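You operate a simulated robot arm through the tools that you are given. There is no shell and no other tool. Be economical: measure what you need, move in short steps, check, and stop when the job is done.

You are at the controls of a simulated two-armed robot. One attempt, no reset.

JOB
Paint a white mark in frame 1, a yellow mark in frame 2.
Fine: dab through the stencils; red brush for white, black brush for yellow; cover each cut-out; both brushes go back; stencils and latches stay. Set down upright: red foam brush, black foam brush.

The check looks at the end state, three seconds after you hand in, the way a careful person would. Anything else that was tipped, shoved, dropped, spilled or broken makes it a failure. Lids that push on must go on centred and level and be pressed home; caps that screw on are set level and turned clockwise until they are tight.

ROBOT AND FRAMES
Two 6-joint arms with three-finger grippers on one trunk, on a base that drives. Base frame: it is fixed to the floor where the robot stands at the start and does not move with it; the origin is under the middle of the robot, x ahead of it, y to its left, z up; the surface under the hand at the start is at about z = 900. Units: mm, degrees, N and s.
The left shoulder is at the start at [40, 147, 1370], the right one opposite. With the tool pointing down near the work surface each hand reaches from about 340 to 560 mm from the robot's upright axis, wherever it stands, measured 20 degrees to its own side. Places, roughly: blue frame latch [600, -500, 900]; frame 1 [600, -500, 900]; frame 2 [600, -300, 900]; green frame latch [500, -200, 900]; white paint tray [500, -100, 900]; yellow paint tray [500, 100, 900]. Payload 2.69 kg a hand.
The tool frame of a hand sits at the grasp point between the pads (the TCP): z along the fingers, y along the line on which they close. The tips reach 29 mm beyond it. Largest opening 120 mm; the body of the gripper starts 78 mm behind the TCP.
Orientation is that of the tool frame in the base frame, as a unit quaternion [x, y, z, w]. With the fingers straight down and closing along the base's y, the tool's x points along the base's -x, its y along +y and its z along -z.

CONTROLS
- The arms move only by the tool nudge_tool. It takes "left_steps", "right_steps" or both (then of equal length, played together; a hand with none holds still); each is a list of rows, each an object (a shift or turn left out is 0, a gripper value left out holds the last) with "rot": the turn, a rotation vector about the base's x, y, z in degrees, a list of three; "translation": the shift along the base's x, y, z in mm, a list of three; "fingers": the finger opening in mm, from 0 to 120. In form: [{"rot": [wx, wy, wz], "translation": [tx, ty, tz], "fingers": fingers}, ...]. A call has 1 to 12 rows; each row shifts and turns the commanded pose from where the row before left it. A row lasts 0.2 s, in which the tool goes at most 50 mm and 8.6 degrees; a call with a longer step from one row to the next is refused whole, and so is a gripper value outside its range. Where a pose cannot be reached the arm comes as near as it can. A force on the tool above 40 N (or 10 N above the force at the start of the call, whichever is more), or a blocked arm, ends the call early, and 0.2 s more pass. Each finger halts on what it meets, pressing with about 28 N; the grip force reading is that of the motor and also rises with nothing between the fingers. The clock runs only during rows and for 0.2 s after the last one: add rows that do not move to give the fingers time. It gives the time, the measured TCP pose, the force on the tool (base axes), the opening and the grip force at its end, in the units of the frame above (readings bear some noise), with the torque about the TCP (base axes, N m) and any sound that the robot's microphone picked up.
- Cameras (640 x 400 px; columns grow to the right, rows downward): "scene" is now at [95.8, -7.2, 1573.6]; the picture's right is [-0.17, -0.99, -0.00], its down [-0.75, 0.13, -0.64] and it looks along [0.63, -0.11, -0.77] (base axes); focal length 291 px, centre (320, 200). "left" rides on the left gripper at [63, 0, -104] in its tool frame; the picture's right is [0.00, 1.00, 0.00], its down [-0.83, 0.00, -0.56] and it looks along [-0.56, 0.00, 0.83] (tool axes); focal length 275 px, centre (320, 200). "right" rides on the right gripper at [63, 0, -104] in its tool frame; the picture's right is [0.00, 1.00, 0.00], its down [-0.83, 0.00, -0.56] and it looks along [-0.56, 0.00, 0.83] (tool axes); focal length 275 px, centre (320, 200). There is no depth. A picture from a camera that has moved, and an enlarged one, comes with that camera's place and axes in the base frame and with its lens. The place of the scene camera against the robot may be out by one fixed shift of up to 12 mm in any direction.
- camera(camera): a new picture of that camera. The clock stands still meanwhile.
- lift_body(by): slides the trunk up (or, below 0, down) by that many mm; the arms and the scene camera ride with it, the base frame stays. It gives what a move gives, with no picture.
- steer(legs): drives the robot by 1 to 6 legs, each [ahead, turn to the left] in mm and degrees, along the robot's own axes; the way and the turn of a leg run together, so that a leg with both is an arc; at most 1500 mm and 180 degrees a leg. The arms and the cameras ride along, it lands a little off, and it stops where it bumps. It gives what a move gives.
- pan_tilt(pan, tilt): turns the head with the scene camera to pan (to the left, within 86 degrees either way) and tilt (down, from -29 to 69), counted from straight ahead of the robot. It gives what a move gives.
- close_up(camera, box): a new picture of the part [left, top, right, bottom] of that camera's present view, enlarged. The clock stands still meanwhile.
- hand_in(): hands the job in; it is judged then, once.

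Work in short steps. Places have to be worked out from the pictures, the camera data and where the tool is seen: move nearer, look again, correct. Check each grasp and each placing, and mend what went wrong. You have 120 turns and 92 pictures in all, those below and enlarged ones among them. Open the grippers and draw the arms clear of the work before you hand the job in, unless the task says otherwise; then end with one line.

The tools are called as a command line: name --argument value ..., lists and objects as JSON in quotes. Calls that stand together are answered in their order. nudge_tool: Moves the arms, as the interface text tells. Its arguments: {"type":"object","properties":{"left_steps":{"type":"array","items":{"type":"object","properties":{"rot":{"type":"array","items":{"type":"number"}},"translation":{"type":"array","items":{"type":"number"}},"fingers":{"type":"number"}}}},"right_steps":{"type":"array","items":{"type":"object","properties":{"rot":{"type":"array","items":{"type":"number"}},"translation":{"type":"array","items":{"type":"number"}},"fingers":{"type":"number"}}}}},"required":[]} The other tools are called the same way: lift_body (by) slides the trunk up or down; steer (legs) drives the base; pan_tilt (pan, tilt) turns the head that bears the scene camera; camera (camera) takes a picture; close_up (camera, box) takes an enlarged picture of a part of a camera's view; hand_in () hands the job in.

At the start:

```text
time: 0.0
left_position: [529.8, 110.9, 1000.1]
left_tcp_rot: [0.0, 1.0, 0.0, 0.001]
left_force: [-0.1, 0.0, -0.6]
left_torque: [-0.01, 0.0, 0.03]
left_grip_width: 120.1
left_grip_force: 0.1
right_position: [421.8, -339.8, 1000.8]
right_tcp_rot: [-0.001, 1.0, 0.0, 0.0]
right_force: [0.4, 0.2, -0.1]
right_torque: [0.04, -0.02, -0.01]
right_grip_width: 119.9
right_grip_force: 0.0
trunk travel left (down, up): [-497.0, 0.0]
robot x, y, heading: [-1.9, -0.7, -0.2]
head pan, tilt: [-9.9, 50.0]
```

scene: 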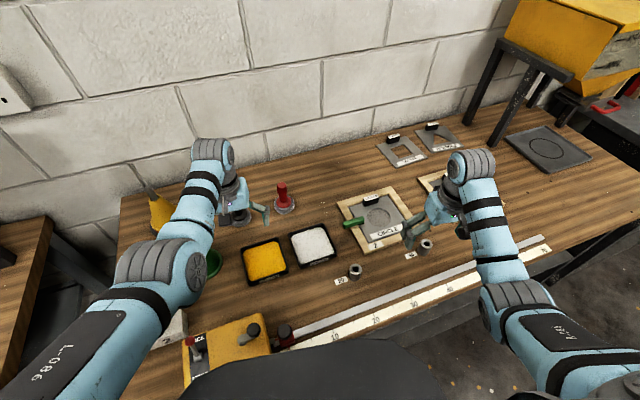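
right: 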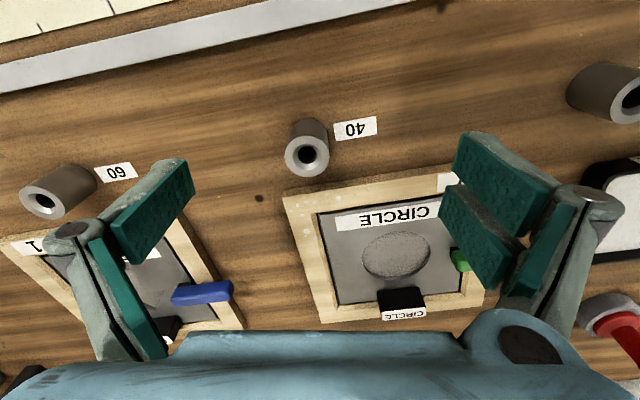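
left: 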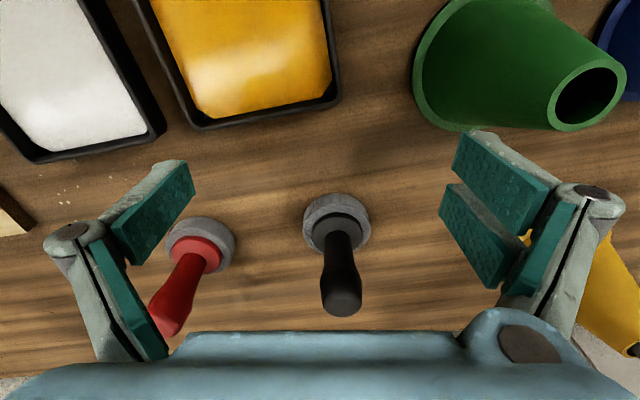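

The left wrist view puts the black brush near (625,127) and the red near (654,-7). Both frames seem to have stencils already on them, so I'll look closer at everything first.

close_up --camera "scene" --box '[320, 110, 560, 260]'

close_up --camera "right" --box '[0, 100, 500, 400]'

close_up --camera "scene" --box '[120, 160, 360, 310]'

```text
2.67 times, centred on (440, 185) of scene
camera zoom: at [95.8, -7.2, 1573.6], right [-0.17, -0.99, 0.0], down [-0.75, 0.13, -0.64], along [0.63, -0.11, -0.77], focal length 776 px, centre (0, 240)
```

zoom: 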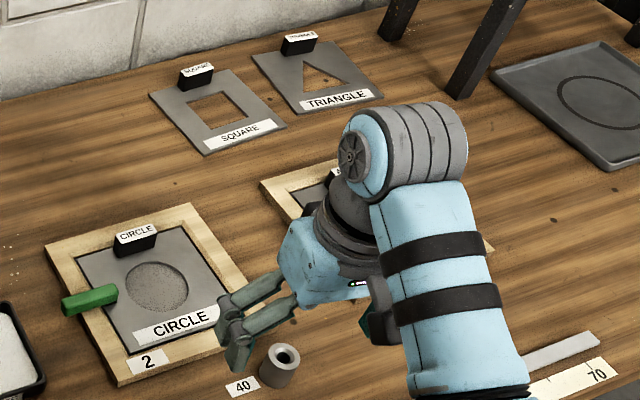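

```text
1.28 times, centred on (250, 250) of right
camera zoom: at [358.0, -341.9, 1104.0], right [0.0, 1.0, 0.0], down [0.83, 0.0, 0.56], along [0.56, 0.0, -0.83], focal length 352 px, centre (410, 136)
```

zoom: 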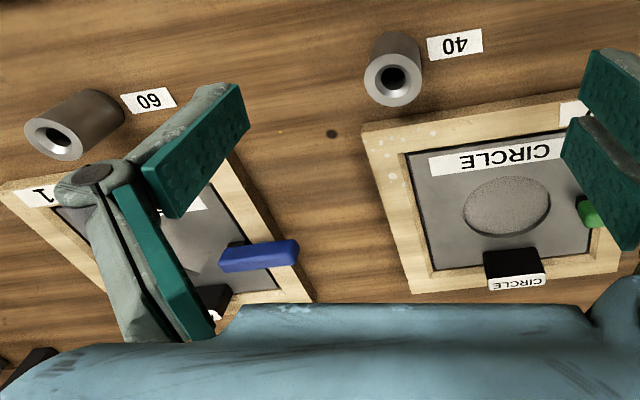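

```text
2.67 times, centred on (240, 235) of scene
camera zoom: at [95.8, -7.2, 1573.6], right [-0.17, -0.99, 0.0], down [-0.75, 0.13, -0.64], along [0.63, -0.11, -0.77], focal length 776 px, centre (533, 107)
```

zoom: 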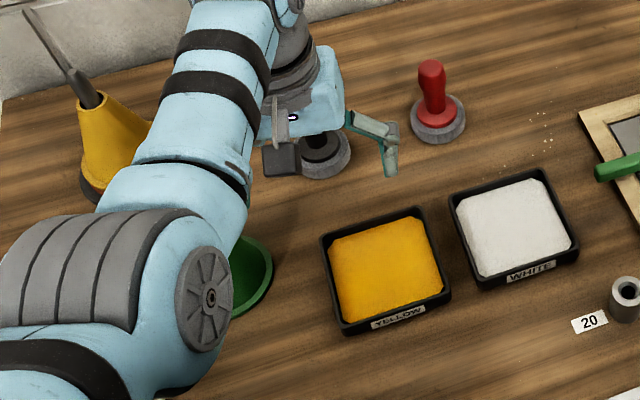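

Frame 2's circle is near (560,-265) and frame 1 near (600,-524), both a bit beyond reach, so I'll have to drive. First I tilt the head down to see the table edge and the gap in front of the base.

pan_tilt --pan 0 --tilt 69

camera --camera "scene"

```text
time: 0.8
left_position: [530.8, 109.7, 999.4]
left_tcp_rot: [0.001, 1.0, 0.001, 0.0]
left_force: [0.8, 0.1, -0.1]
left_torque: [0.01, -0.03, 0.0]
left_grip_width: 119.8
left_grip_force: 0.1
right_position: [421.1, -340.7, 1000.2]
right_tcp_rot: [0.0, 1.0, 0.0, 0.0]
right_force: [-0.5, 0.4, -0.7]
right_torque: [0.02, 0.02, 0.02]
right_grip_width: 120.2
right_grip_force: 0.1
trunk travel left (down, up): [-497.0, 0.0]
robot x, y, heading: [-0.6, -1.2, -0.0]
head pan, tilt: [0.0, 68.8]
```

```text
85 pictures are left
camera scene: at [75.8, 5.9, 1551.6], right [0.0, -1.0, 0.0], down [-0.93, 0.0, -0.36], along [0.36, 0.0, -0.93], focal length 291 px, centre (320, 200)
```

scene: 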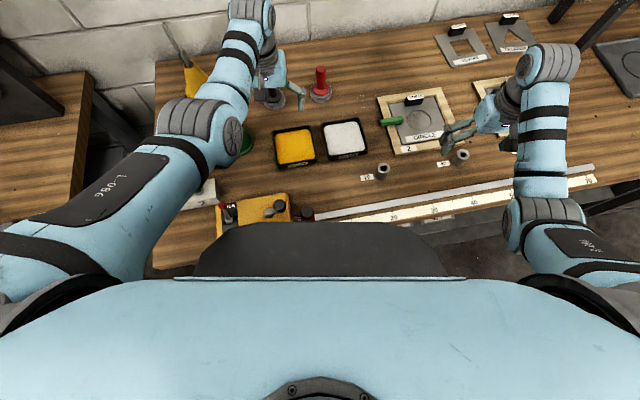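

The table edge is around x≈250 and the chest front is probably near 150. I'll raise both hands clear of the brushes, then try a small drive ahead.

nudge_tool --left_steps '[{"translation": [-20, 0, 40]}, {"translation": [-20, 0, 40]}, {"translation": [-10, 0, 40]}, {"translation": [0, 0, 20]}]' --right_steps '[{"translation": [0, 0, 40]}, {"translation": [0, 0, 40]}, {"translation": [0, 0, 40]}, {"translation": [0, 0, 20]}]'

steer --legs '[[60, 0]]'

```text
time: 1.8
left_position: [528.3, 100.0, 1113.8]
left_tcp_rot: [-0.001, 1.0, 0.001, -0.001]
left_force: [0.0, 0.1, 0.7]
left_torque: [-0.01, 0.0, 0.0]
left_grip_width: 120.2
left_grip_force: 0.0
left hand out of reach, approached as far as the arm can: row 2, 3, 4
right_position: [475.6, -380.3, 1062.4]
right_tcp_rot: [0.0, 1.0, -0.001, 0.0]
right_force: [0.1, 0.7, 0.1]
right_torque: [-0.01, 0.01, 0.02]
right_grip_width: 120.0
right_grip_force: 0.0
right hand out of reach, approached as far as the arm can: row 1, 2, 3, 4
trunk travel left (down, up): [-497.0, 0.0]
robot x, y, heading: [1.6, -1.4, 0.0]
head pan, tilt: [0.0, 68.8]
```

```text
time: 2.9
left_position: [544.7, 107.7, 1112.3]
left_tcp_rot: [-0.01, 1.0, -0.001, 0.0]
left_force: [-0.1, 0.5, 0.1]
left_torque: [-0.02, 0.04, -0.02]
left_grip_width: 119.9
left_grip_force: 0.1
right_position: [504.8, -375.2, 1060.2]
right_tcp_rot: [-0.008, 1.0, 0.0, 0.0]
right_force: [0.6, -0.2, -0.2]
right_torque: [-0.04, 0.08, 0.01]
right_grip_width: 120.1
right_grip_force: 0.1
trunk travel left (down, up): [-497.0, 0.0]
robot x, y, heading: [15.7, -8.9, 2.2]
head pan, tilt: [0.0, 68.8]
stopped in leg 1: the robot was blocked; the commanded pose is now the measured one
```

The base was blocked after about 15 mm and turned 2° left. I look to find what it touched.

camera --camera "scene"

camera --camera "left"

camera --camera "right"

```text
84 pictures are left
camera scene: at [96.8, 2.1, 1551.3], right [0.04, -1.0, 0.0], down [-0.93, -0.04, -0.36], along [0.36, 0.01, -0.93], focal length 291 px, centre (320, 200)
```

scene: 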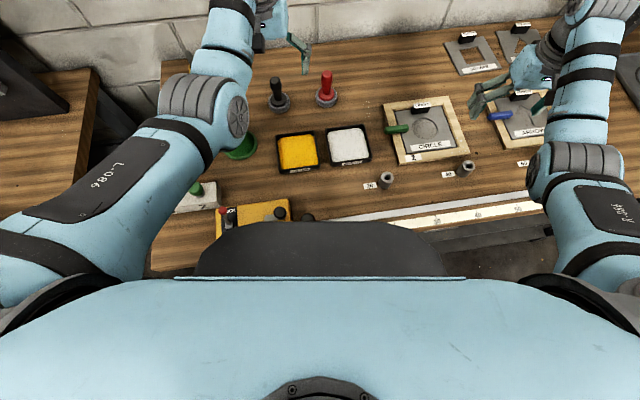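

```text
83 pictures are left
camera left: at [481.7, 107.2, 1216.7], right [-0.01, 1.0, 0.0], down [0.83, 0.01, 0.55], along [0.55, 0.01, -0.83], focal length 275 px, centre (320, 200)
```

left: 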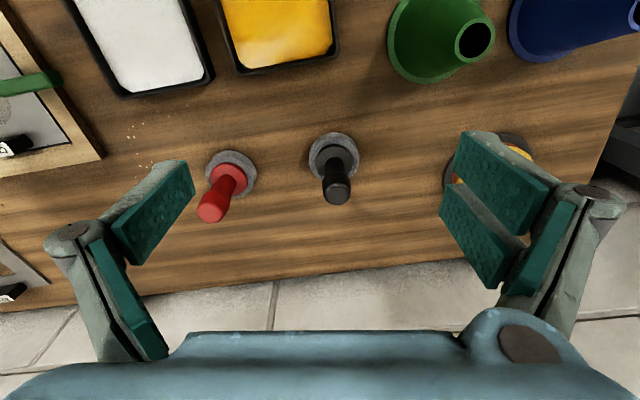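

```text
82 pictures are left
camera right: at [440.8, -376.8, 1164.9], right [-0.02, 1.0, 0.0], down [0.83, 0.02, 0.56], along [0.56, 0.01, -0.83], focal length 275 px, centre (320, 200)
```

right: 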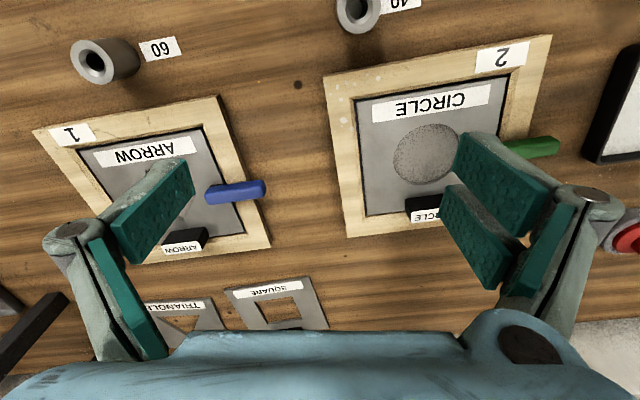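

The table is turned about 8–9° relative to me, so the left front of the base touched its edge. In table axes both frames and trays are reachable, and for the brushes I'll tilt the tool forward. I back off slightly, square up to the table and set the head for a better view.

steer --legs '[[-25, 0], [0, 6.5]]'

pan_tilt --pan -5 --tilt 50

camera --camera "scene"

```text
time: 4.3
left_position: [500.0, 160.7, 1114.3]
left_tcp_rot: [-0.068, 0.998, 0.002, 0.001]
left_force: [-0.6, 1.0, 0.7]
left_torque: [0.03, -0.02, 0.01]
left_grip_width: 119.9
left_grip_force: 0.1
right_position: [514.4, -322.6, 1060.7]
right_tcp_rot: [-0.065, 0.998, 0.002, 0.003]
right_force: [0.0, -0.3, -0.8]
right_torque: [0.0, -0.02, 0.01]
right_grip_width: 120.1
right_grip_force: 0.2
trunk travel left (down, up): [-497.0, 0.0]
robot x, y, heading: [-8.8, -10.9, 8.9]
head pan, tilt: [0.0, 68.8]
```

```text
time: 5.1
left_position: [501.5, 163.0, 1114.7]
left_tcp_rot: [-0.066, 0.998, 0.0, 0.0]
left_force: [-0.3, 0.5, -0.6]
left_torque: [0.02, -0.01, -0.01]
left_grip_width: 119.9
left_grip_force: 0.1
right_position: [515.4, -319.4, 1061.3]
right_tcp_rot: [-0.065, 0.998, 0.002, 0.001]
right_force: [-0.1, -0.6, -0.3]
right_torque: [-0.01, 0.0, -0.04]
right_grip_width: 120.2
right_grip_force: 0.0
trunk travel left (down, up): [-497.0, 0.0]
robot x, y, heading: [-10.9, -12.7, 8.8]
head pan, tilt: [-5.0, 50.0]
```

```text
81 pictures are left
camera scene: at [88.6, 2.6, 1573.4], right [0.06, -1.0, 0.0], down [-0.77, -0.05, -0.64], along [0.64, 0.04, -0.77], focal length 291 px, centre (320, 200)
```

scene: 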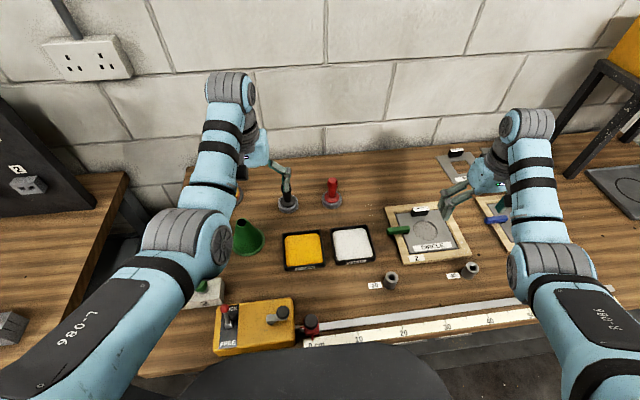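

I'm roughly square with the table now. I drive forward a little to gain reach.

steer --legs '[[40, 0]]'

```text
time: 6.1
left_position: [522.2, 167.9, 1115.6]
left_tcp_rot: [-0.066, 0.998, 0.0, 0.002]
left_force: [-1.0, -0.5, -0.6]
left_torque: [0.04, -0.01, 0.0]
left_grip_width: 119.8
left_grip_force: 0.0
right_position: [537.9, -317.0, 1064.0]
right_tcp_rot: [-0.066, 0.998, 0.001, 0.003]
right_force: [-0.1, -0.4, 0.4]
right_torque: [0.0, -0.01, 0.02]
right_grip_width: 120.1
right_grip_force: 0.1
trunk travel left (down, up): [-497.0, 0.0]
robot x, y, heading: [17.5, -10.5, 8.7]
head pan, tilt: [-5.0, 50.0]
stopped in leg 1: the robot was blocked; the commanded pose is now the measured one
```

The base is flush with the table edge at heading 8.7°. I'll bring the right hand over near the red brush, tilted 45° forward and high, and then look.

nudge_tool --right_steps '[{"rot": [1.13, -7.41, 0], "translation": [0, 45, 0]}, {"rot": [1.13, -7.41, 0], "translation": [0, 45, 0]}, {"rot": [1.13, -7.41, 0], "translation": [0, 45, 0]}, {"rot": [1.13, -7.41, 0], "translation": [0, 45, 0]}, {"rot": [1.13, -7.41, 0], "translation": [0, 45, 0]}, {"rot": [1.13, -7.41, 0], "translation": [0, 45, 0]}, {"translation": [5, 35, 0]}, {}]'

camera --camera "right"

camera --camera "scene"

```text
time: 7.6
left_position: [526.5, 164.9, 1114.2]
left_tcp_rot: [-0.067, 0.998, 0.0, 0.001]
left_force: [0.3, -0.4, 0.5]
left_torque: [-0.01, 0.0, -0.01]
left_grip_width: 119.9
left_grip_force: 0.2
right_position: [557.7, -124.7, 1048.8]
right_tcp_rot: [-0.072, 0.917, -0.062, 0.388]
right_force: [0.2, 1.0, 0.7]
right_torque: [-0.01, 0.0, 0.03]
right_grip_width: 119.6
right_grip_force: 0.0
right hand out of reach, approached as far as the arm can: row 7
trunk travel left (down, up): [-497.0, 0.0]
robot x, y, heading: [15.4, -10.1, 8.9]
head pan, tilt: [-5.0, 50.0]
stopped in row 7 (right hand): the arm was blocked; the commanded pose is now the measured one
```

```text
80 pictures are left
camera right: at [439.2, -131.0, 1075.7], right [-0.09, 0.98, -0.17], down [0.17, 0.19, 0.97], along [0.98, 0.05, -0.19], focal length 275 px, centre (320, 200)
```

right: 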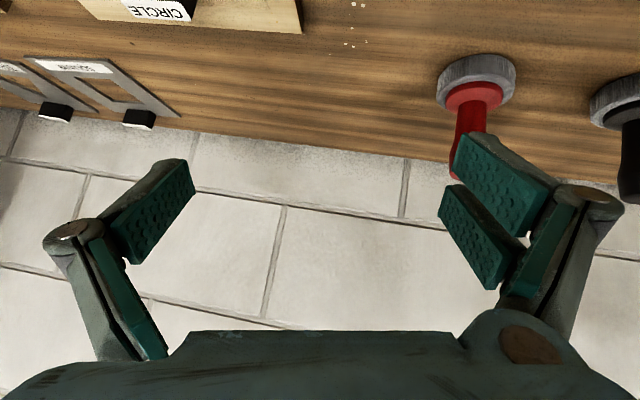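

```text
79 pictures are left
camera scene: at [113.8, 4.4, 1573.4], right [0.06, -1.0, 0.0], down [-0.77, -0.05, -0.64], along [0.64, 0.04, -0.77], focal length 291 px, centre (320, 200)
```

scene: 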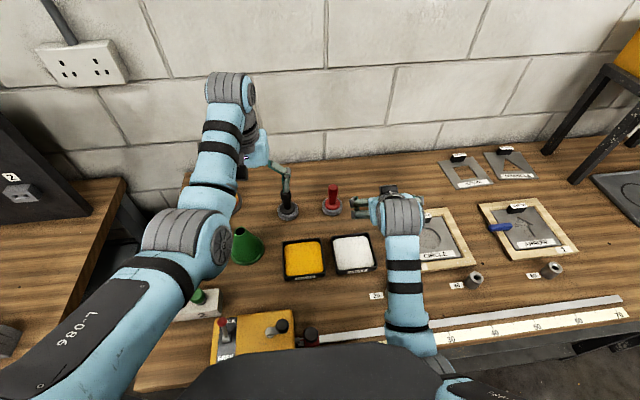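

The right arm is blocked when it comes inward of its shoulder. Turning the base left puts the red brush out on the right hand's side and brings that shoulder closer, so I back off slightly and turn 20° left. Both hands stay above the brushes.

steer --legs '[[-6, 0], [0, 20]]'

camera --camera "right"

```text
time: 9.4
left_position: [427.3, 330.9, 1115.1]
left_tcp_rot: [-0.24, 0.971, 0.0, 0.001]
left_force: [-1.0, 0.2, -0.3]
left_torque: [0.02, 0.04, 0.0]
left_grip_width: 120.0
left_grip_force: 0.1
right_position: [558.2, 70.4, 1048.2]
right_tcp_rot: [-0.232, 0.89, 0.006, 0.393]
right_force: [-0.2, -0.1, -0.7]
right_torque: [-0.02, -0.01, 0.01]
right_grip_width: 119.9
right_grip_force: 0.1
trunk travel left (down, up): [-497.0, 0.0]
robot x, y, heading: [13.2, -9.9, 28.5]
head pan, tilt: [-5.0, 50.0]
```

```text
78 pictures are left
camera right: at [448.4, 22.8, 1076.4], right [-0.42, 0.89, -0.17], down [0.1, 0.23, 0.97], along [0.9, 0.39, -0.18], focal length 275 px, centre (320, 200)
```

right: 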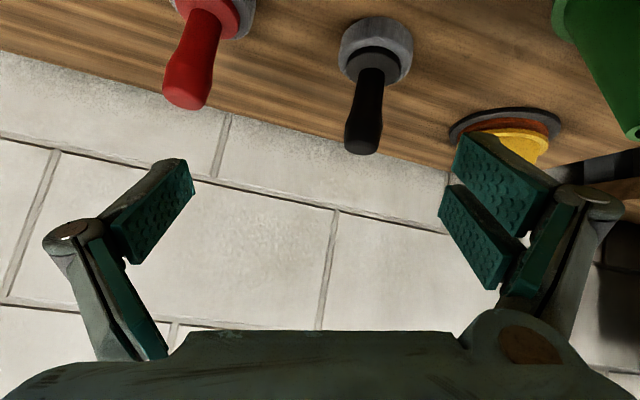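

The right wrist view confirms the red brush near (641,-1), handle top about z=993. I level the tool's roll, move to a pre-grasp 90 mm short of the handle, and lower to handle height.

nudge_tool --right_steps '[{"rot": [4.85, 1.35, -4.8], "translation": [-2, -48, 0], "fingers": 80}, {"rot": [4.85, 1.35, -4.8], "translation": [-2, -47, 0]}, {"translation": [0, 0, -43]}, {"translation": [0, 0, -42]}, {}]'

camera --camera "right"

camera --camera "scene"

```text
time: 10.6
left_position: [427.8, 330.3, 1113.1]
left_tcp_rot: [-0.24, 0.971, 0.0, 0.001]
left_force: [1.0, -0.1, 0.4]
left_torque: [0.01, 0.02, 0.02]
left_grip_width: 120.3
left_grip_force: 0.0
right_position: [555.1, -26.4, 965.5]
right_tcp_rot: [-0.122, 0.912, 0.054, 0.389]
right_force: [0.2, -0.4, 0.8]
right_torque: [0.01, 0.03, 0.0]
right_grip_width: 79.7
right_grip_force: 0.1
trunk travel left (down, up): [-497.0, 0.0]
robot x, y, heading: [9.8, -3.3, 28.9]
head pan, tilt: [-5.0, 50.0]
```

```text
77 pictures are left
camera right: at [438.9, -58.0, 991.7], right [-0.27, 0.96, 0.0], down [0.17, 0.05, 0.98], along [0.95, 0.26, -0.17], focal length 275 px, centre (320, 200)
```

right: 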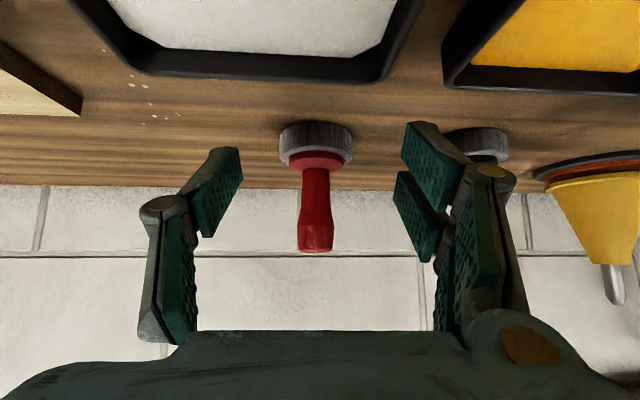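

```text
76 pictures are left
camera scene: at [98.0, 37.4, 1573.6], right [0.4, -0.91, 0.0], down [-0.7, -0.31, -0.64], along [0.59, 0.26, -0.77], focal length 291 px, centre (320, 200)
```

scene: 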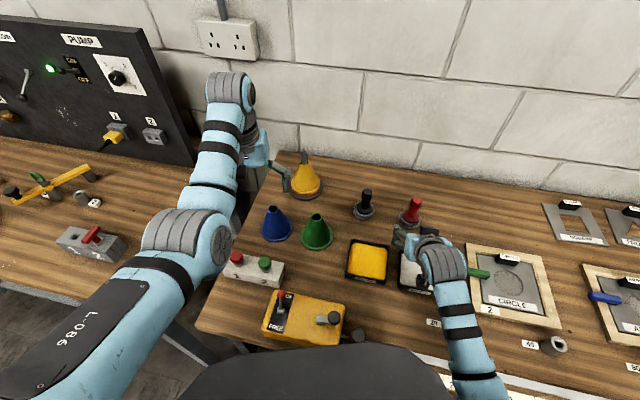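

The handle is centred between the fingers. I move straight ahead 90 mm in the tool plane and close.

nudge_tool --right_steps '[{"translation": [29, 8, 0]}, {"translation": [29, 8, 0]}, {"translation": [28, 8, 0]}, {}, {"fingers": 0}, {}, {}, {}]'

camera --camera "right"

```text
time: 12.4
left_position: [427.7, 332.0, 1114.7]
left_tcp_rot: [-0.24, 0.971, 0.0, 0.002]
left_force: [0.3, 0.1, -0.3]
left_torque: [0.0, -0.02, -0.01]
left_grip_width: 120.1
left_grip_force: 0.0
right_position: [639.9, -0.6, 964.8]
right_tcp_rot: [-0.122, 0.911, 0.054, 0.39]
right_force: [1.5, 0.0, 3.3]
right_torque: [-0.1, -0.12, 0.05]
right_grip_width: 24.9
right_grip_force: 27.4
trunk travel left (down, up): [-497.0, 0.0]
robot x, y, heading: [8.4, -11.6, 28.8]
head pan, tilt: [-5.0, 50.0]
```

```text
75 pictures are left
camera right: at [524.4, -33.1, 991.2], right [-0.27, 0.96, 0.0], down [0.17, 0.05, 0.99], along [0.95, 0.26, -0.17], focal length 275 px, centre (320, 200)
```

right: 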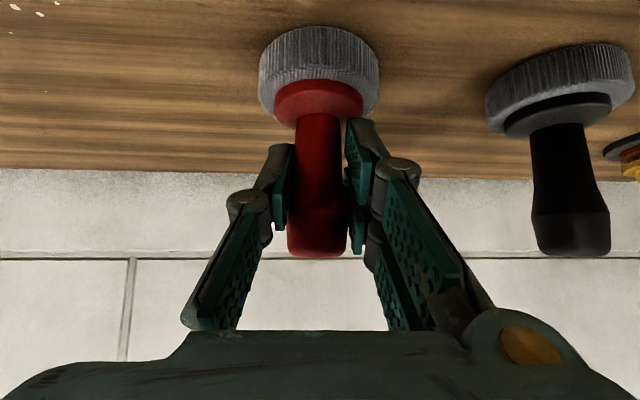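

The red brush is gripped with a 25 mm opening; its home is TCP (640,-0.6,965). I lift it 60 mm, then try to bring it back toward the white tray, estimated at (493,-59).

nudge_tool --right_steps '[{"translation": [0, 0, 20]}, {"translation": [0, 0, 25]}, {"translation": [0, 0, 25]}, {"translation": [-35, -14, 0]}, {"translation": [-35, -14, 0]}, {"translation": [-35, -14, 0]}, {"translation": [-35, -14, 0]}, {}]'

camera --camera "right"

camera --camera "scene"

```text
time: 14.2
left_position: [427.9, 331.2, 1113.5]
left_tcp_rot: [-0.24, 0.971, 0.001, 0.0]
left_force: [0.2, -0.3, -0.1]
left_torque: [0.02, 0.01, -0.01]
left_grip_width: 120.1
left_grip_force: 0.1
right_position: [501.3, -58.4, 1033.5]
right_tcp_rot: [-0.122, 0.911, 0.054, 0.39]
right_force: [0.4, -0.8, -0.2]
right_torque: [-0.04, 0.02, 0.0]
right_grip_width: 26.6
right_grip_force: 28.3
trunk travel left (down, up): [-497.0, 0.0]
robot x, y, heading: [7.8, -9.0, 28.9]
head pan, tilt: [-5.0, 50.0]
```

```text
74 pictures are left
camera right: at [385.1, -90.1, 1060.2], right [-0.27, 0.96, 0.0], down [0.17, 0.05, 0.98], along [0.95, 0.26, -0.17], focal length 275 px, centre (320, 200)
```

right: 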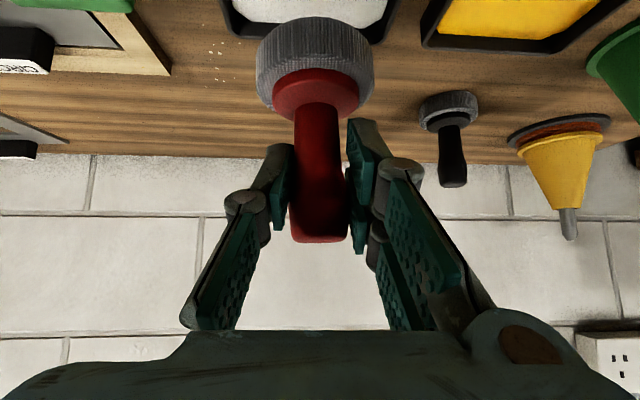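

```text
73 pictures are left
camera scene: at [97.9, 38.6, 1573.5], right [0.4, -0.91, 0.0], down [-0.7, -0.31, -0.64], along [0.59, 0.26, -0.77], focal length 291 px, centre (320, 200)
```

scene: 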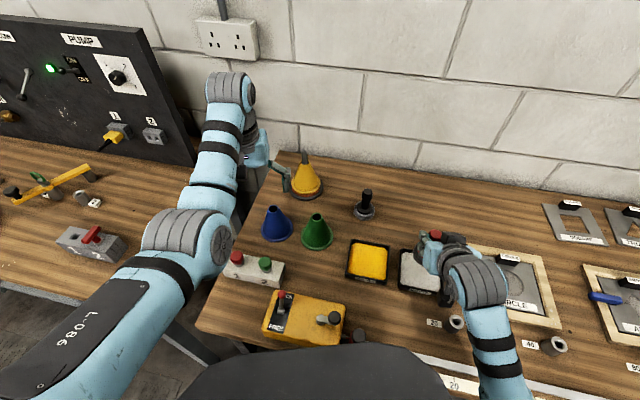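

I can reach the tray zone. The brush slid about 6 mm down in the grip, so its face is about 71 mm under the TCP. I zoom in to check where it sits relative to the tray.

close_up --camera "scene" --box '[340, 210, 500, 310]'

close_up --camera "right" --box '[200, 0, 440, 150]'

```text
4.00 times, centred on (420, 260) of scene
camera zoom: at [97.9, 38.6, 1573.5], right [0.4, -0.91, 0.0], down [-0.7, -0.31, -0.64], along [0.59, 0.26, -0.77], focal length 1164 px, centre (-80, -40)
```

zoom: 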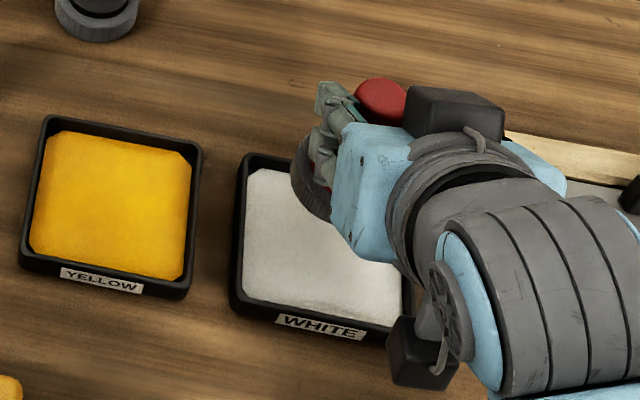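

```text
2.67 times, centred on (320, 75) of right
camera zoom: at [385.1, -90.1, 1060.2], right [-0.27, 0.96, 0.0], down [0.17, 0.05, 0.98], along [0.95, 0.26, -0.17], focal length 734 px, centre (320, 533)
```

zoom: 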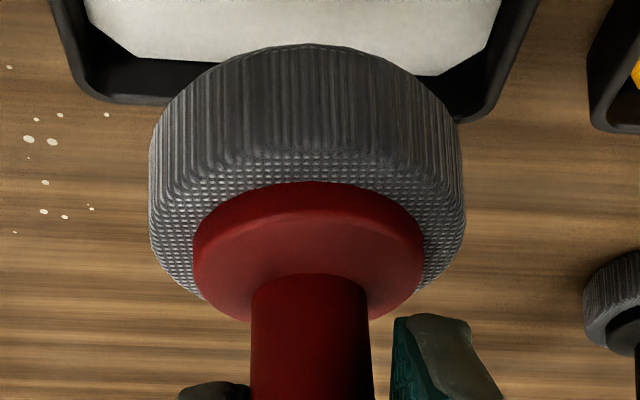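

The tray centre comes out near (500,-58), under the brush. I lower toward the paint, the last part in small steps while watching force.

nudge_tool --right_steps '[{"translation": [0, 0, -20]}, {"translation": [0, 0, -20]}, {"translation": [0, 0, -6]}, {"translation": [0, 0, -3]}, {"translation": [0, 0, -3]}, {}]'

camera --camera "right"

```text
time: 15.6
left_position: [427.5, 331.1, 1115.7]
left_tcp_rot: [-0.241, 0.971, 0.0, 0.001]
left_force: [0.2, 0.5, 0.2]
left_torque: [-0.01, -0.04, -0.05]
left_grip_width: 120.1
left_grip_force: 0.0
right_position: [499.5, -57.4, 982.5]
right_tcp_rot: [-0.122, 0.911, 0.054, 0.39]
right_force: [0.9, -0.4, -0.1]
right_torque: [0.02, 0.01, 0.02]
right_grip_width: 26.8
right_grip_force: 27.9
trunk travel left (down, up): [-497.0, 0.0]
robot x, y, heading: [9.3, -8.5, 28.8]
head pan, tilt: [-5.0, 50.0]
```

```text
70 pictures are left
camera right: at [384.9, -89.2, 1008.4], right [-0.27, 0.96, 0.0], down [0.17, 0.05, 0.98], along [0.95, 0.26, -0.17], focal length 275 px, centre (320, 200)
```

right: 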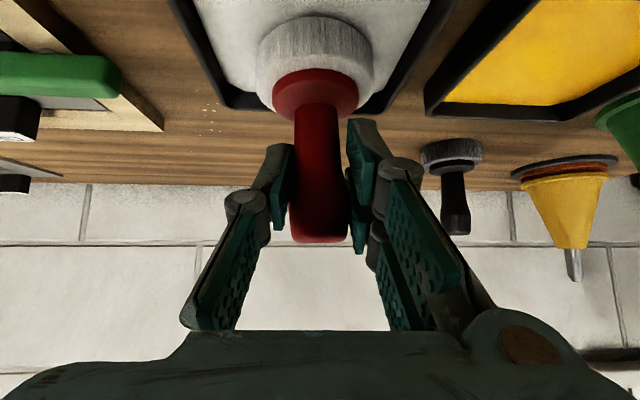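

No contact force yet, and the brush sits inside the tray outline. I keep going down in 2 mm steps.

nudge_tool --right_steps '[{"translation": [0, 0, -2]}, {"translation": [0, 0, -2]}, {"translation": [0, 0, -2]}, {}]'

close_up --camera "right" --box '[160, 0, 480, 200]'

```text
time: 16.6
left_position: [427.7, 330.4, 1114.6]
left_tcp_rot: [-0.24, 0.971, 0.0, 0.002]
left_force: [0.6, 0.1, 0.2]
left_torque: [-0.02, 0.02, 0.02]
left_grip_width: 120.0
left_grip_force: 0.1
right_position: [500.4, -57.4, 976.0]
right_tcp_rot: [-0.123, 0.911, 0.054, 0.389]
right_force: [0.3, 0.4, 5.0]
right_torque: [0.1, -0.13, -0.09]
right_grip_width: 26.5
right_grip_force: 28.5
trunk travel left (down, up): [-497.0, 0.0]
robot x, y, heading: [8.7, -4.0, 28.5]
head pan, tilt: [-5.0, 50.0]
```

```text
2.00 times, centred on (320, 100) of right
camera zoom: at [384.8, -89.2, 1002.9], right [-0.27, 0.96, 0.0], down [0.16, 0.05, 0.99], along [0.95, 0.26, -0.17], focal length 551 px, centre (320, 400)
```

zoom: 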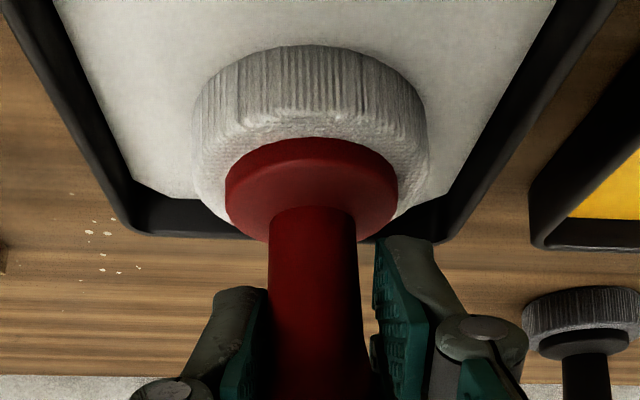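

The force is 5 N and the foam has turned fully white, so it's loaded. I lift slowly and hold over the tray to check for drips.

nudge_tool --right_steps '[{"translation": [0, 0, 3]}, {"translation": [0, 0, 5]}, {"translation": [0, 0, 10]}, {"translation": [0, 0, 12]}, {}, {}, {}, {}, {}, {"translation": [0, 0, 20]}, {"translation": [0, 0, 20]}, {}]'

camera --camera "right"

```text
time: 19.2
left_position: [427.0, 331.4, 1114.5]
left_tcp_rot: [-0.24, 0.971, 0.001, 0.0]
left_force: [-0.6, -0.3, 0.1]
left_torque: [-0.02, 0.02, -0.01]
left_grip_width: 119.7
left_grip_force: 0.1
right_position: [500.3, -56.2, 1046.4]
right_tcp_rot: [-0.122, 0.912, 0.053, 0.389]
right_force: [0.4, 1.3, -1.1]
right_torque: [0.02, 0.0, -0.02]
right_grip_width: 26.2
right_grip_force: 28.0
trunk travel left (down, up): [-497.0, 0.0]
robot x, y, heading: [10.1, -8.0, 28.9]
head pan, tilt: [-5.0, 50.0]
```

```text
68 pictures are left
camera right: at [384.7, -88.9, 1073.1], right [-0.27, 0.96, 0.0], down [0.17, 0.05, 0.98], along [0.95, 0.26, -0.17], focal length 275 px, centre (320, 200)
```

right: 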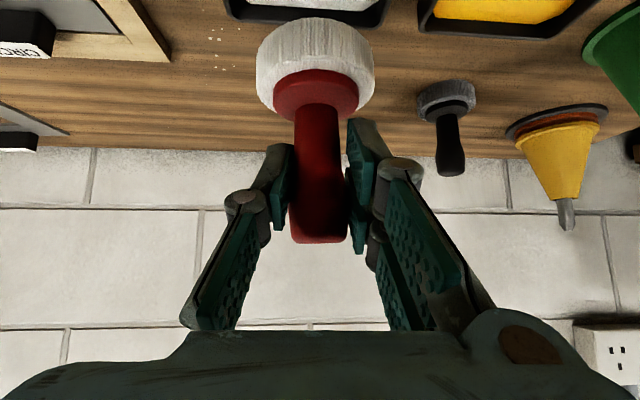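

The brush is loaded with no drips. I drive back, turn right, go forward and turn back left so the right hand faces frame 1.

steer --legs '[[-200, 0], [0, -74], [305, 0], [0, 60]]'

pan_tilt --pan -25 --tilt 50

camera --camera "scene"

camera --camera "right"

```text
time: 28.4
left_position: [541.3, -103.1, 1113.8]
left_tcp_rot: [-0.115, 0.993, 0.0, 0.001]
left_force: [-1.3, 0.3, 0.2]
left_torque: [0.01, 0.03, -0.02]
left_grip_width: 120.3
left_grip_force: 0.1
right_position: [512.4, -495.0, 1047.1]
right_tcp_rot: [-0.005, 0.919, 0.004, 0.393]
right_force: [0.1, -0.6, -0.3]
right_torque: [0.03, 0.01, 0.0]
right_grip_width: 25.9
right_grip_force: 28.1
trunk travel left (down, up): [-497.0, 0.0]
robot x, y, heading: [50.0, -325.1, 14.4]
head pan, tilt: [-5.0, 50.0]
```

```text
time: 29.2
left_position: [540.5, -103.6, 1114.2]
left_tcp_rot: [-0.115, 0.993, 0.001, 0.0]
left_force: [-0.1, 0.8, 0.2]
left_torque: [0.0, 0.01, 0.01]
left_grip_width: 120.0
left_grip_force: 0.1
right_position: [512.2, -495.7, 1047.1]
right_tcp_rot: [-0.006, 0.919, 0.004, 0.393]
right_force: [-0.6, -0.3, -0.3]
right_torque: [-0.05, 0.01, -0.02]
right_grip_width: 25.8
right_grip_force: 28.1
trunk travel left (down, up): [-497.0, 0.0]
robot x, y, heading: [49.8, -325.4, 14.3]
head pan, tilt: [-25.0, 50.0]
```

```text
67 pictures are left
camera scene: at [145.0, -328.9, 1573.5], right [-0.19, -0.98, 0.0], down [-0.75, 0.14, -0.64], along [0.63, -0.12, -0.77], focal length 291 px, centre (320, 200)
```

scene: 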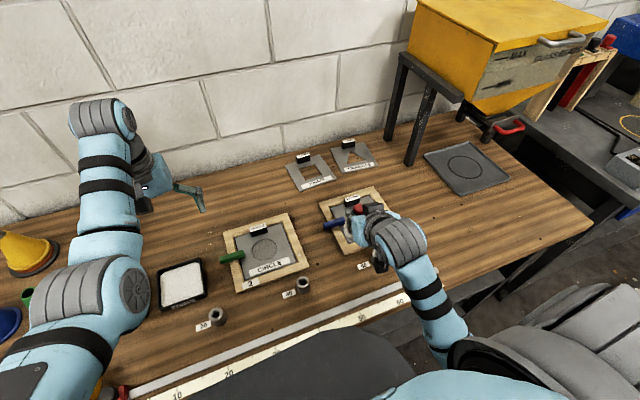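

```text
66 pictures are left
camera right: at [392.4, -498.3, 1072.9], right [-0.02, 1.0, 0.0], down [0.17, 0.0, 0.98], along [0.98, 0.02, -0.17], focal length 275 px, centre (320, 200)
```

right: 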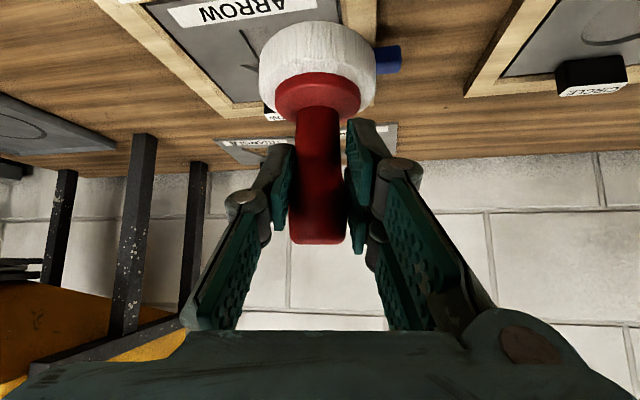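

I need an unobstructed view of the arrow cut-out, so I shift the right hand 130 mm right, high above the table.

nudge_tool --right_steps '[{"translation": [0, -35, 0]}, {"translation": [0, -35, 0]}, {"translation": [0, -35, 0]}, {"translation": [0, -30, 0]}, {}]'

close_up --camera "scene" --box '[220, 130, 460, 280]'

camera --camera "right"

```text
time: 30.4
left_position: [540.2, -102.5, 1114.1]
left_tcp_rot: [-0.115, 0.993, 0.0, 0.001]
left_force: [-0.8, -0.9, 0.1]
left_torque: [0.0, 0.01, -0.02]
left_grip_width: 119.9
left_grip_force: 0.0
right_position: [513.5, -631.3, 1045.7]
right_tcp_rot: [-0.005, 0.92, 0.004, 0.392]
right_force: [0.0, -0.4, -0.4]
right_torque: [0.04, 0.01, 0.0]
right_grip_width: 25.8
right_grip_force: 27.8
trunk travel left (down, up): [-497.0, 0.0]
robot x, y, heading: [49.5, -324.7, 14.1]
head pan, tilt: [-25.0, 50.0]
```

```text
2.67 times, centred on (340, 205) of scene
camera zoom: at [145.3, -329.4, 1573.5], right [-0.19, -0.98, 0.0], down [-0.75, 0.14, -0.64], along [0.63, -0.12, -0.77], focal length 776 px, centre (267, 187)
```

zoom: 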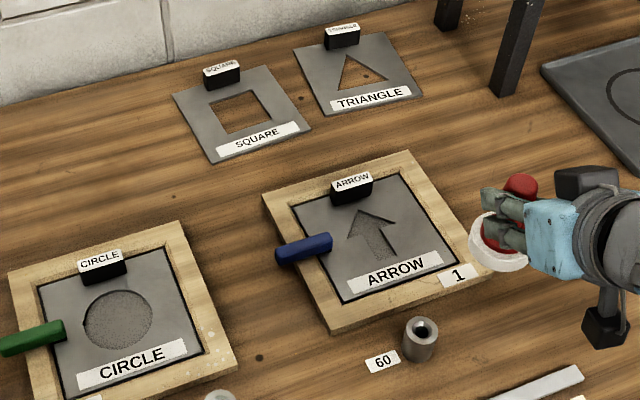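

```text
64 pictures are left
camera right: at [394.2, -634.5, 1071.6], right [-0.02, 1.0, 0.0], down [0.17, 0.0, 0.98], along [0.98, 0.02, -0.17], focal length 275 px, centre (320, 200)
```

right: 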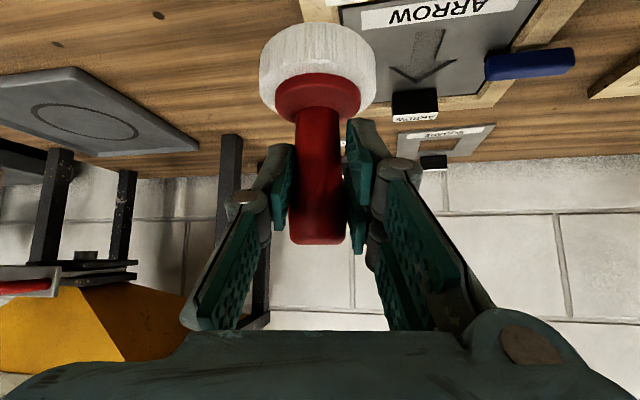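

The arrow cut-out centre comes out at about (606,-533), about 70 mm long with the tip pointing away from me. The black tab is just beyond the tip and the blue latch is to the left. I move over it and lower to a hover.

nudge_tool --right_steps '[{"translation": [31, 33, 0]}, {"translation": [31, 33, 0]}, {"translation": [29, 32, 0]}, {"translation": [0, 0, -20]}, {"translation": [0, 0, -20]}, {}]'

camera --camera "right"

close_up --camera "scene" --box '[280, 150, 440, 250]'

```text
time: 31.8
left_position: [540.4, -101.5, 1114.4]
left_tcp_rot: [-0.115, 0.993, 0.0, 0.001]
left_force: [-0.3, -0.1, 0.1]
left_torque: [0.02, 0.03, 0.01]
left_grip_width: 120.0
left_grip_force: 0.0
right_position: [604.4, -532.2, 1007.1]
right_tcp_rot: [-0.005, 0.92, 0.003, 0.393]
right_force: [0.9, -0.2, -1.2]
right_torque: [-0.02, 0.01, -0.03]
right_grip_width: 25.4
right_grip_force: 27.9
trunk travel left (down, up): [-497.0, 0.0]
robot x, y, heading: [49.5, -325.8, 14.2]
head pan, tilt: [-25.0, 50.0]
```

```text
63 pictures are left
camera right: at [484.2, -533.8, 1033.1], right [-0.02, 1.0, 0.0], down [0.17, 0.0, 0.98], along [0.98, 0.02, -0.17], focal length 275 px, centre (320, 200)
```

right: 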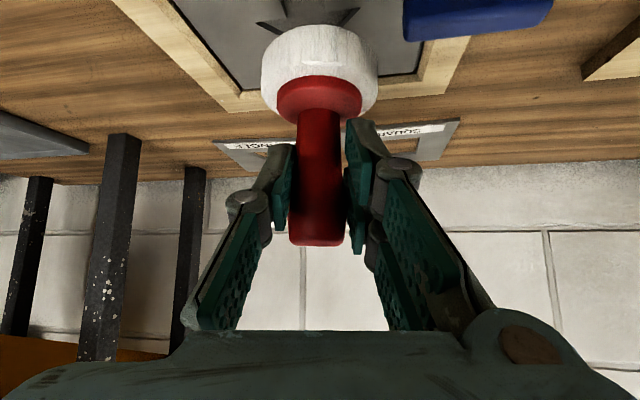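

```text
4.00 times, centred on (360, 200) of scene
camera zoom: at [145.8, -328.2, 1573.5], right [-0.19, -0.98, 0.0], down [-0.75, 0.14, -0.64], along [0.63, -0.12, -0.77], focal length 1164 px, centre (160, 200)
```

zoom: 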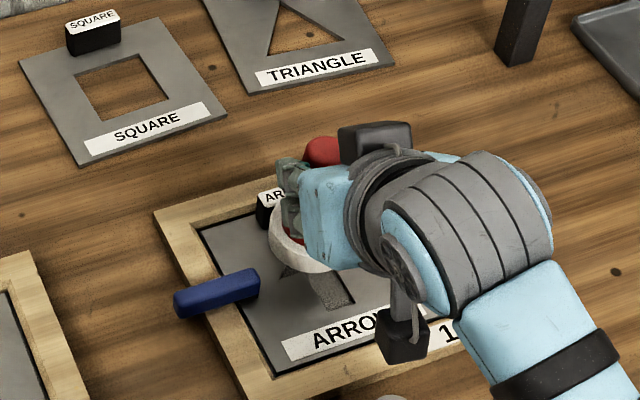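

Estimates of the cut-out centre agree to within 10 mm, with the right camera suggesting slightly further forward. I descend in small steps for a first dab here, and will correct from the mark it leaves.

nudge_tool --right_steps '[{"translation": [0, 0, -12]}, {"translation": [0, 0, -6]}, {"translation": [0, 0, -2]}, {"translation": [0, 0, -2]}, {"translation": [0, 0, -2]}, {}]'

```text
time: 33.2
left_position: [540.4, -101.7, 1113.7]
left_tcp_rot: [-0.114, 0.993, -0.001, 0.0]
left_force: [-0.4, 0.4, -0.3]
left_torque: [0.02, -0.01, 0.04]
left_grip_width: 120.0
left_grip_force: 0.1
right_position: [603.2, -532.9, 982.3]
right_tcp_rot: [-0.005, 0.92, 0.003, 0.393]
right_force: [0.0, -0.5, -1.1]
right_torque: [0.01, 0.01, 0.04]
right_grip_width: 25.2
right_grip_force: 28.7
trunk travel left (down, up): [-497.0, 0.0]
robot x, y, heading: [46.7, -325.1, 14.0]
head pan, tilt: [-25.0, 50.0]
```

No contact yet at TCP z=982, so I continue in 2 mm steps.

nudge_tool --right_steps '[{"translation": [0, 0, -2]}, {"translation": [0, 0, -2]}, {}]'

camera --camera "right"

```text
time: 34.0
left_position: [540.3, -101.6, 1114.2]
left_tcp_rot: [-0.115, 0.993, 0.0, 0.001]
left_force: [-0.2, 0.2, 0.8]
left_torque: [-0.03, 0.01, -0.01]
left_grip_width: 119.9
left_grip_force: 0.2
right_position: [603.5, -532.6, 977.8]
right_tcp_rot: [-0.006, 0.919, 0.004, 0.393]
right_force: [0.0, 1.7, -0.4]
right_torque: [-0.01, 0.01, 0.03]
right_grip_width: 25.1
right_grip_force: 27.7
trunk travel left (down, up): [-497.0, 0.0]
robot x, y, heading: [46.8, -326.2, 14.4]
head pan, tilt: [-25.0, 50.0]
```

```text
61 pictures are left
camera right: at [483.6, -534.9, 1004.6], right [-0.02, 1.0, 0.0], down [0.17, 0.0, 0.98], along [0.98, 0.02, -0.17], focal length 275 px, centre (320, 200)
```

right: 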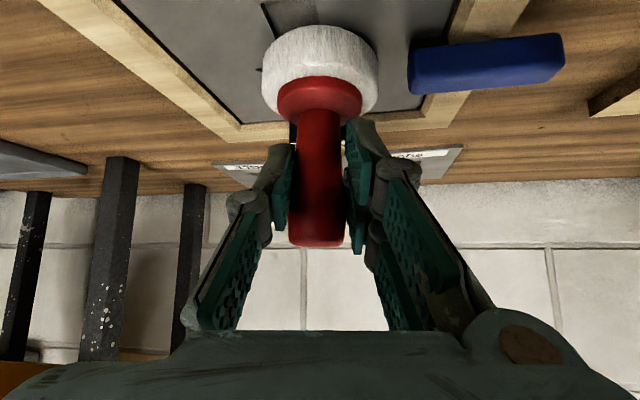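

The shaft and left barb show the arrow axis is about 5 mm further right and 8 mm forward. I shift there before touching and continue down.

nudge_tool --right_steps '[{"translation": [8, -5, 0]}, {"translation": [0, 0, -2]}, {"translation": [0, 0, -2]}, {"translation": [0, 0, -1]}, {}]'

```text
time: 35.2
left_position: [537.7, -102.3, 1115.4]
left_tcp_rot: [-0.115, 0.993, 0.0, 0.002]
left_force: [-0.7, 0.9, 0.2]
left_torque: [-0.01, -0.03, 0.02]
left_grip_width: 119.8
left_grip_force: 0.0
right_position: [610.3, -536.2, 975.4]
right_tcp_rot: [-0.005, 0.919, 0.004, 0.395]
right_force: [1.7, -1.2, 16.9]
right_torque: [-0.52, -0.47, 0.06]
right_grip_width: 24.8
right_grip_force: 28.0
trunk travel left (down, up): [-497.0, 0.0]
robot x, y, heading: [49.7, -326.6, 14.2]
head pan, tilt: [-25.0, 50.0]
```

That gave firm contact at 17 N with TCP z=975. I lift and inspect the mark.

nudge_tool --right_steps '[{"translation": [0, 0, 5]}, {"translation": [0, 0, 25]}, {"translation": [-10, -40, 35]}, {"translation": [-20, -40, 5]}, {"translation": [-30, -40, 0]}, {}]'

close_up --camera "scene" --box '[280, 160, 440, 260]'

camera --camera "right"

```text
refused: row 3 steps farther than a row can; nothing moved
```

```text
4.00 times, centred on (360, 210) of scene
camera zoom: at [142.4, -327.8, 1573.8], right [-0.19, -0.98, 0.0], down [-0.75, 0.14, -0.64], along [0.63, -0.12, -0.77], focal length 1164 px, centre (160, 160)
```

zoom: 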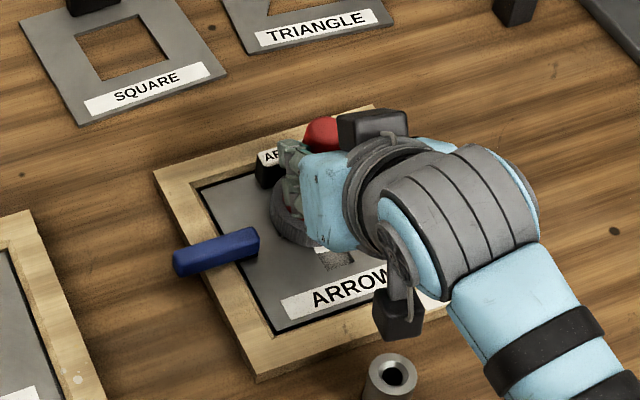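

```text
59 pictures are left
camera right: at [490.2, -539.4, 1001.5], right [-0.02, 1.0, 0.0], down [0.17, 0.01, 0.99], along [0.99, 0.02, -0.17], focal length 275 px, centre (320, 200)
```

right: 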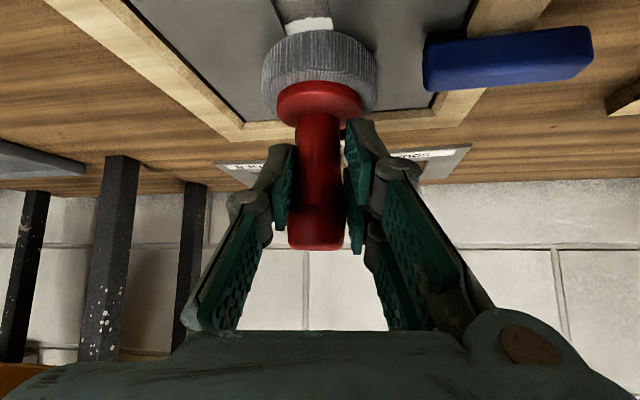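

The foam turned grey again, so the load was used up, and white shows in the cut-out. I lift aside (shorter steps) to see the coverage.

nudge_tool --right_steps '[{"translation": [0, 0, 5]}, {"translation": [0, 0, 30]}, {"translation": [0, 0, 35]}, {"translation": [-10, -35, 0]}, {"translation": [-20, -35, 0]}, {"translation": [-30, -35, 0]}, {}]'

close_up --camera "scene" --box '[280, 160, 440, 260]'

camera --camera "right"

```text
time: 36.8
left_position: [540.1, -101.9, 1114.9]
left_tcp_rot: [-0.115, 0.993, -0.001, 0.001]
left_force: [-0.4, -0.7, -1.1]
left_torque: [0.0, 0.02, -0.01]
left_grip_width: 120.0
left_grip_force: 0.0
right_position: [551.3, -642.7, 1042.4]
right_tcp_rot: [-0.005, 0.92, 0.003, 0.392]
right_force: [-0.3, -0.9, -0.9]
right_torque: [0.01, 0.02, 0.01]
right_grip_width: 23.9
right_grip_force: 28.4
trunk travel left (down, up): [-497.0, 0.0]
robot x, y, heading: [53.8, -327.6, 14.2]
head pan, tilt: [-25.0, 50.0]
```

```text
4.00 times, centred on (360, 210) of scene
camera zoom: at [145.4, -328.1, 1573.5], right [-0.19, -0.98, 0.0], down [-0.75, 0.14, -0.64], along [0.63, -0.12, -0.77], focal length 1164 px, centre (160, 160)
```

zoom: 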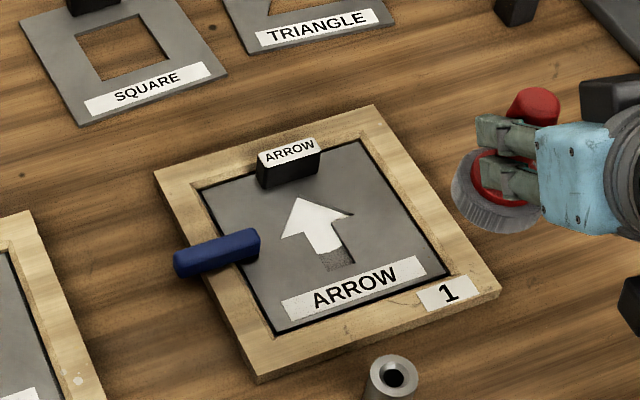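

```text
57 pictures are left
camera right: at [432.4, -644.5, 1069.5], right [-0.02, 1.0, 0.0], down [0.17, 0.0, 0.98], along [0.98, 0.02, -0.17], focal length 275 px, centre (320, 200)
```

right: 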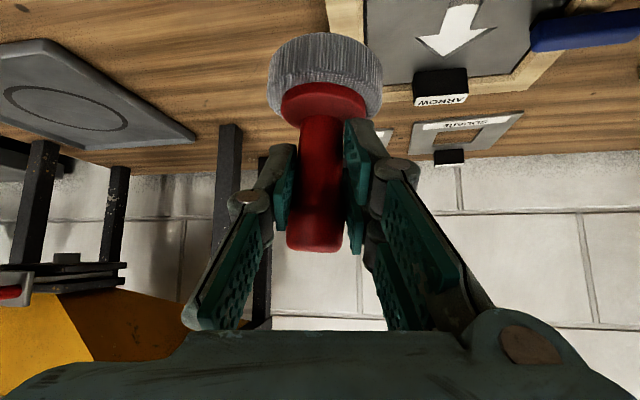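

Coverage is nearly full; only the last part of the shaft is bare, and there's a dark sliver at the right barb. I zoom in more to decide on that sliver.

close_up --camera "scene" --box '[340, 200, 380, 230]'

close_up --camera "right" --box '[390, 0, 510, 75]'

```text
13.33 times, centred on (360, 215) of scene
camera zoom: at [145.4, -328.1, 1573.5], right [-0.19, -0.98, 0.0], down [-0.75, 0.14, -0.64], along [0.63, -0.12, -0.77], focal length 3881 px, centre (-213, 0)
```

zoom: 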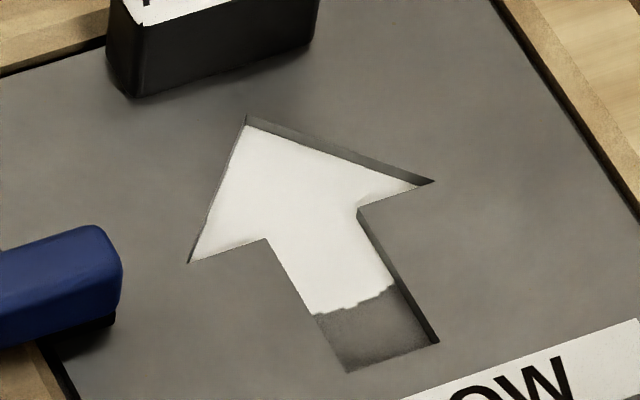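

```text
5.33 times, centred on (450, 38) of right
camera zoom: at [432.4, -644.5, 1069.5], right [-0.02, 1.0, 0.0], down [0.17, 0.0, 0.98], along [0.98, 0.02, -0.17], focal length 1468 px, centre (-373, 1067)
```

zoom: 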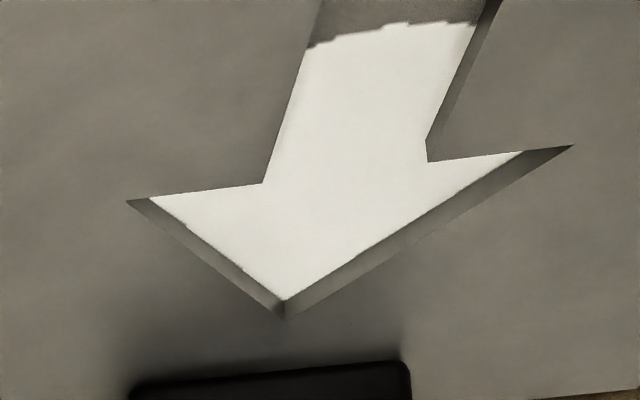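

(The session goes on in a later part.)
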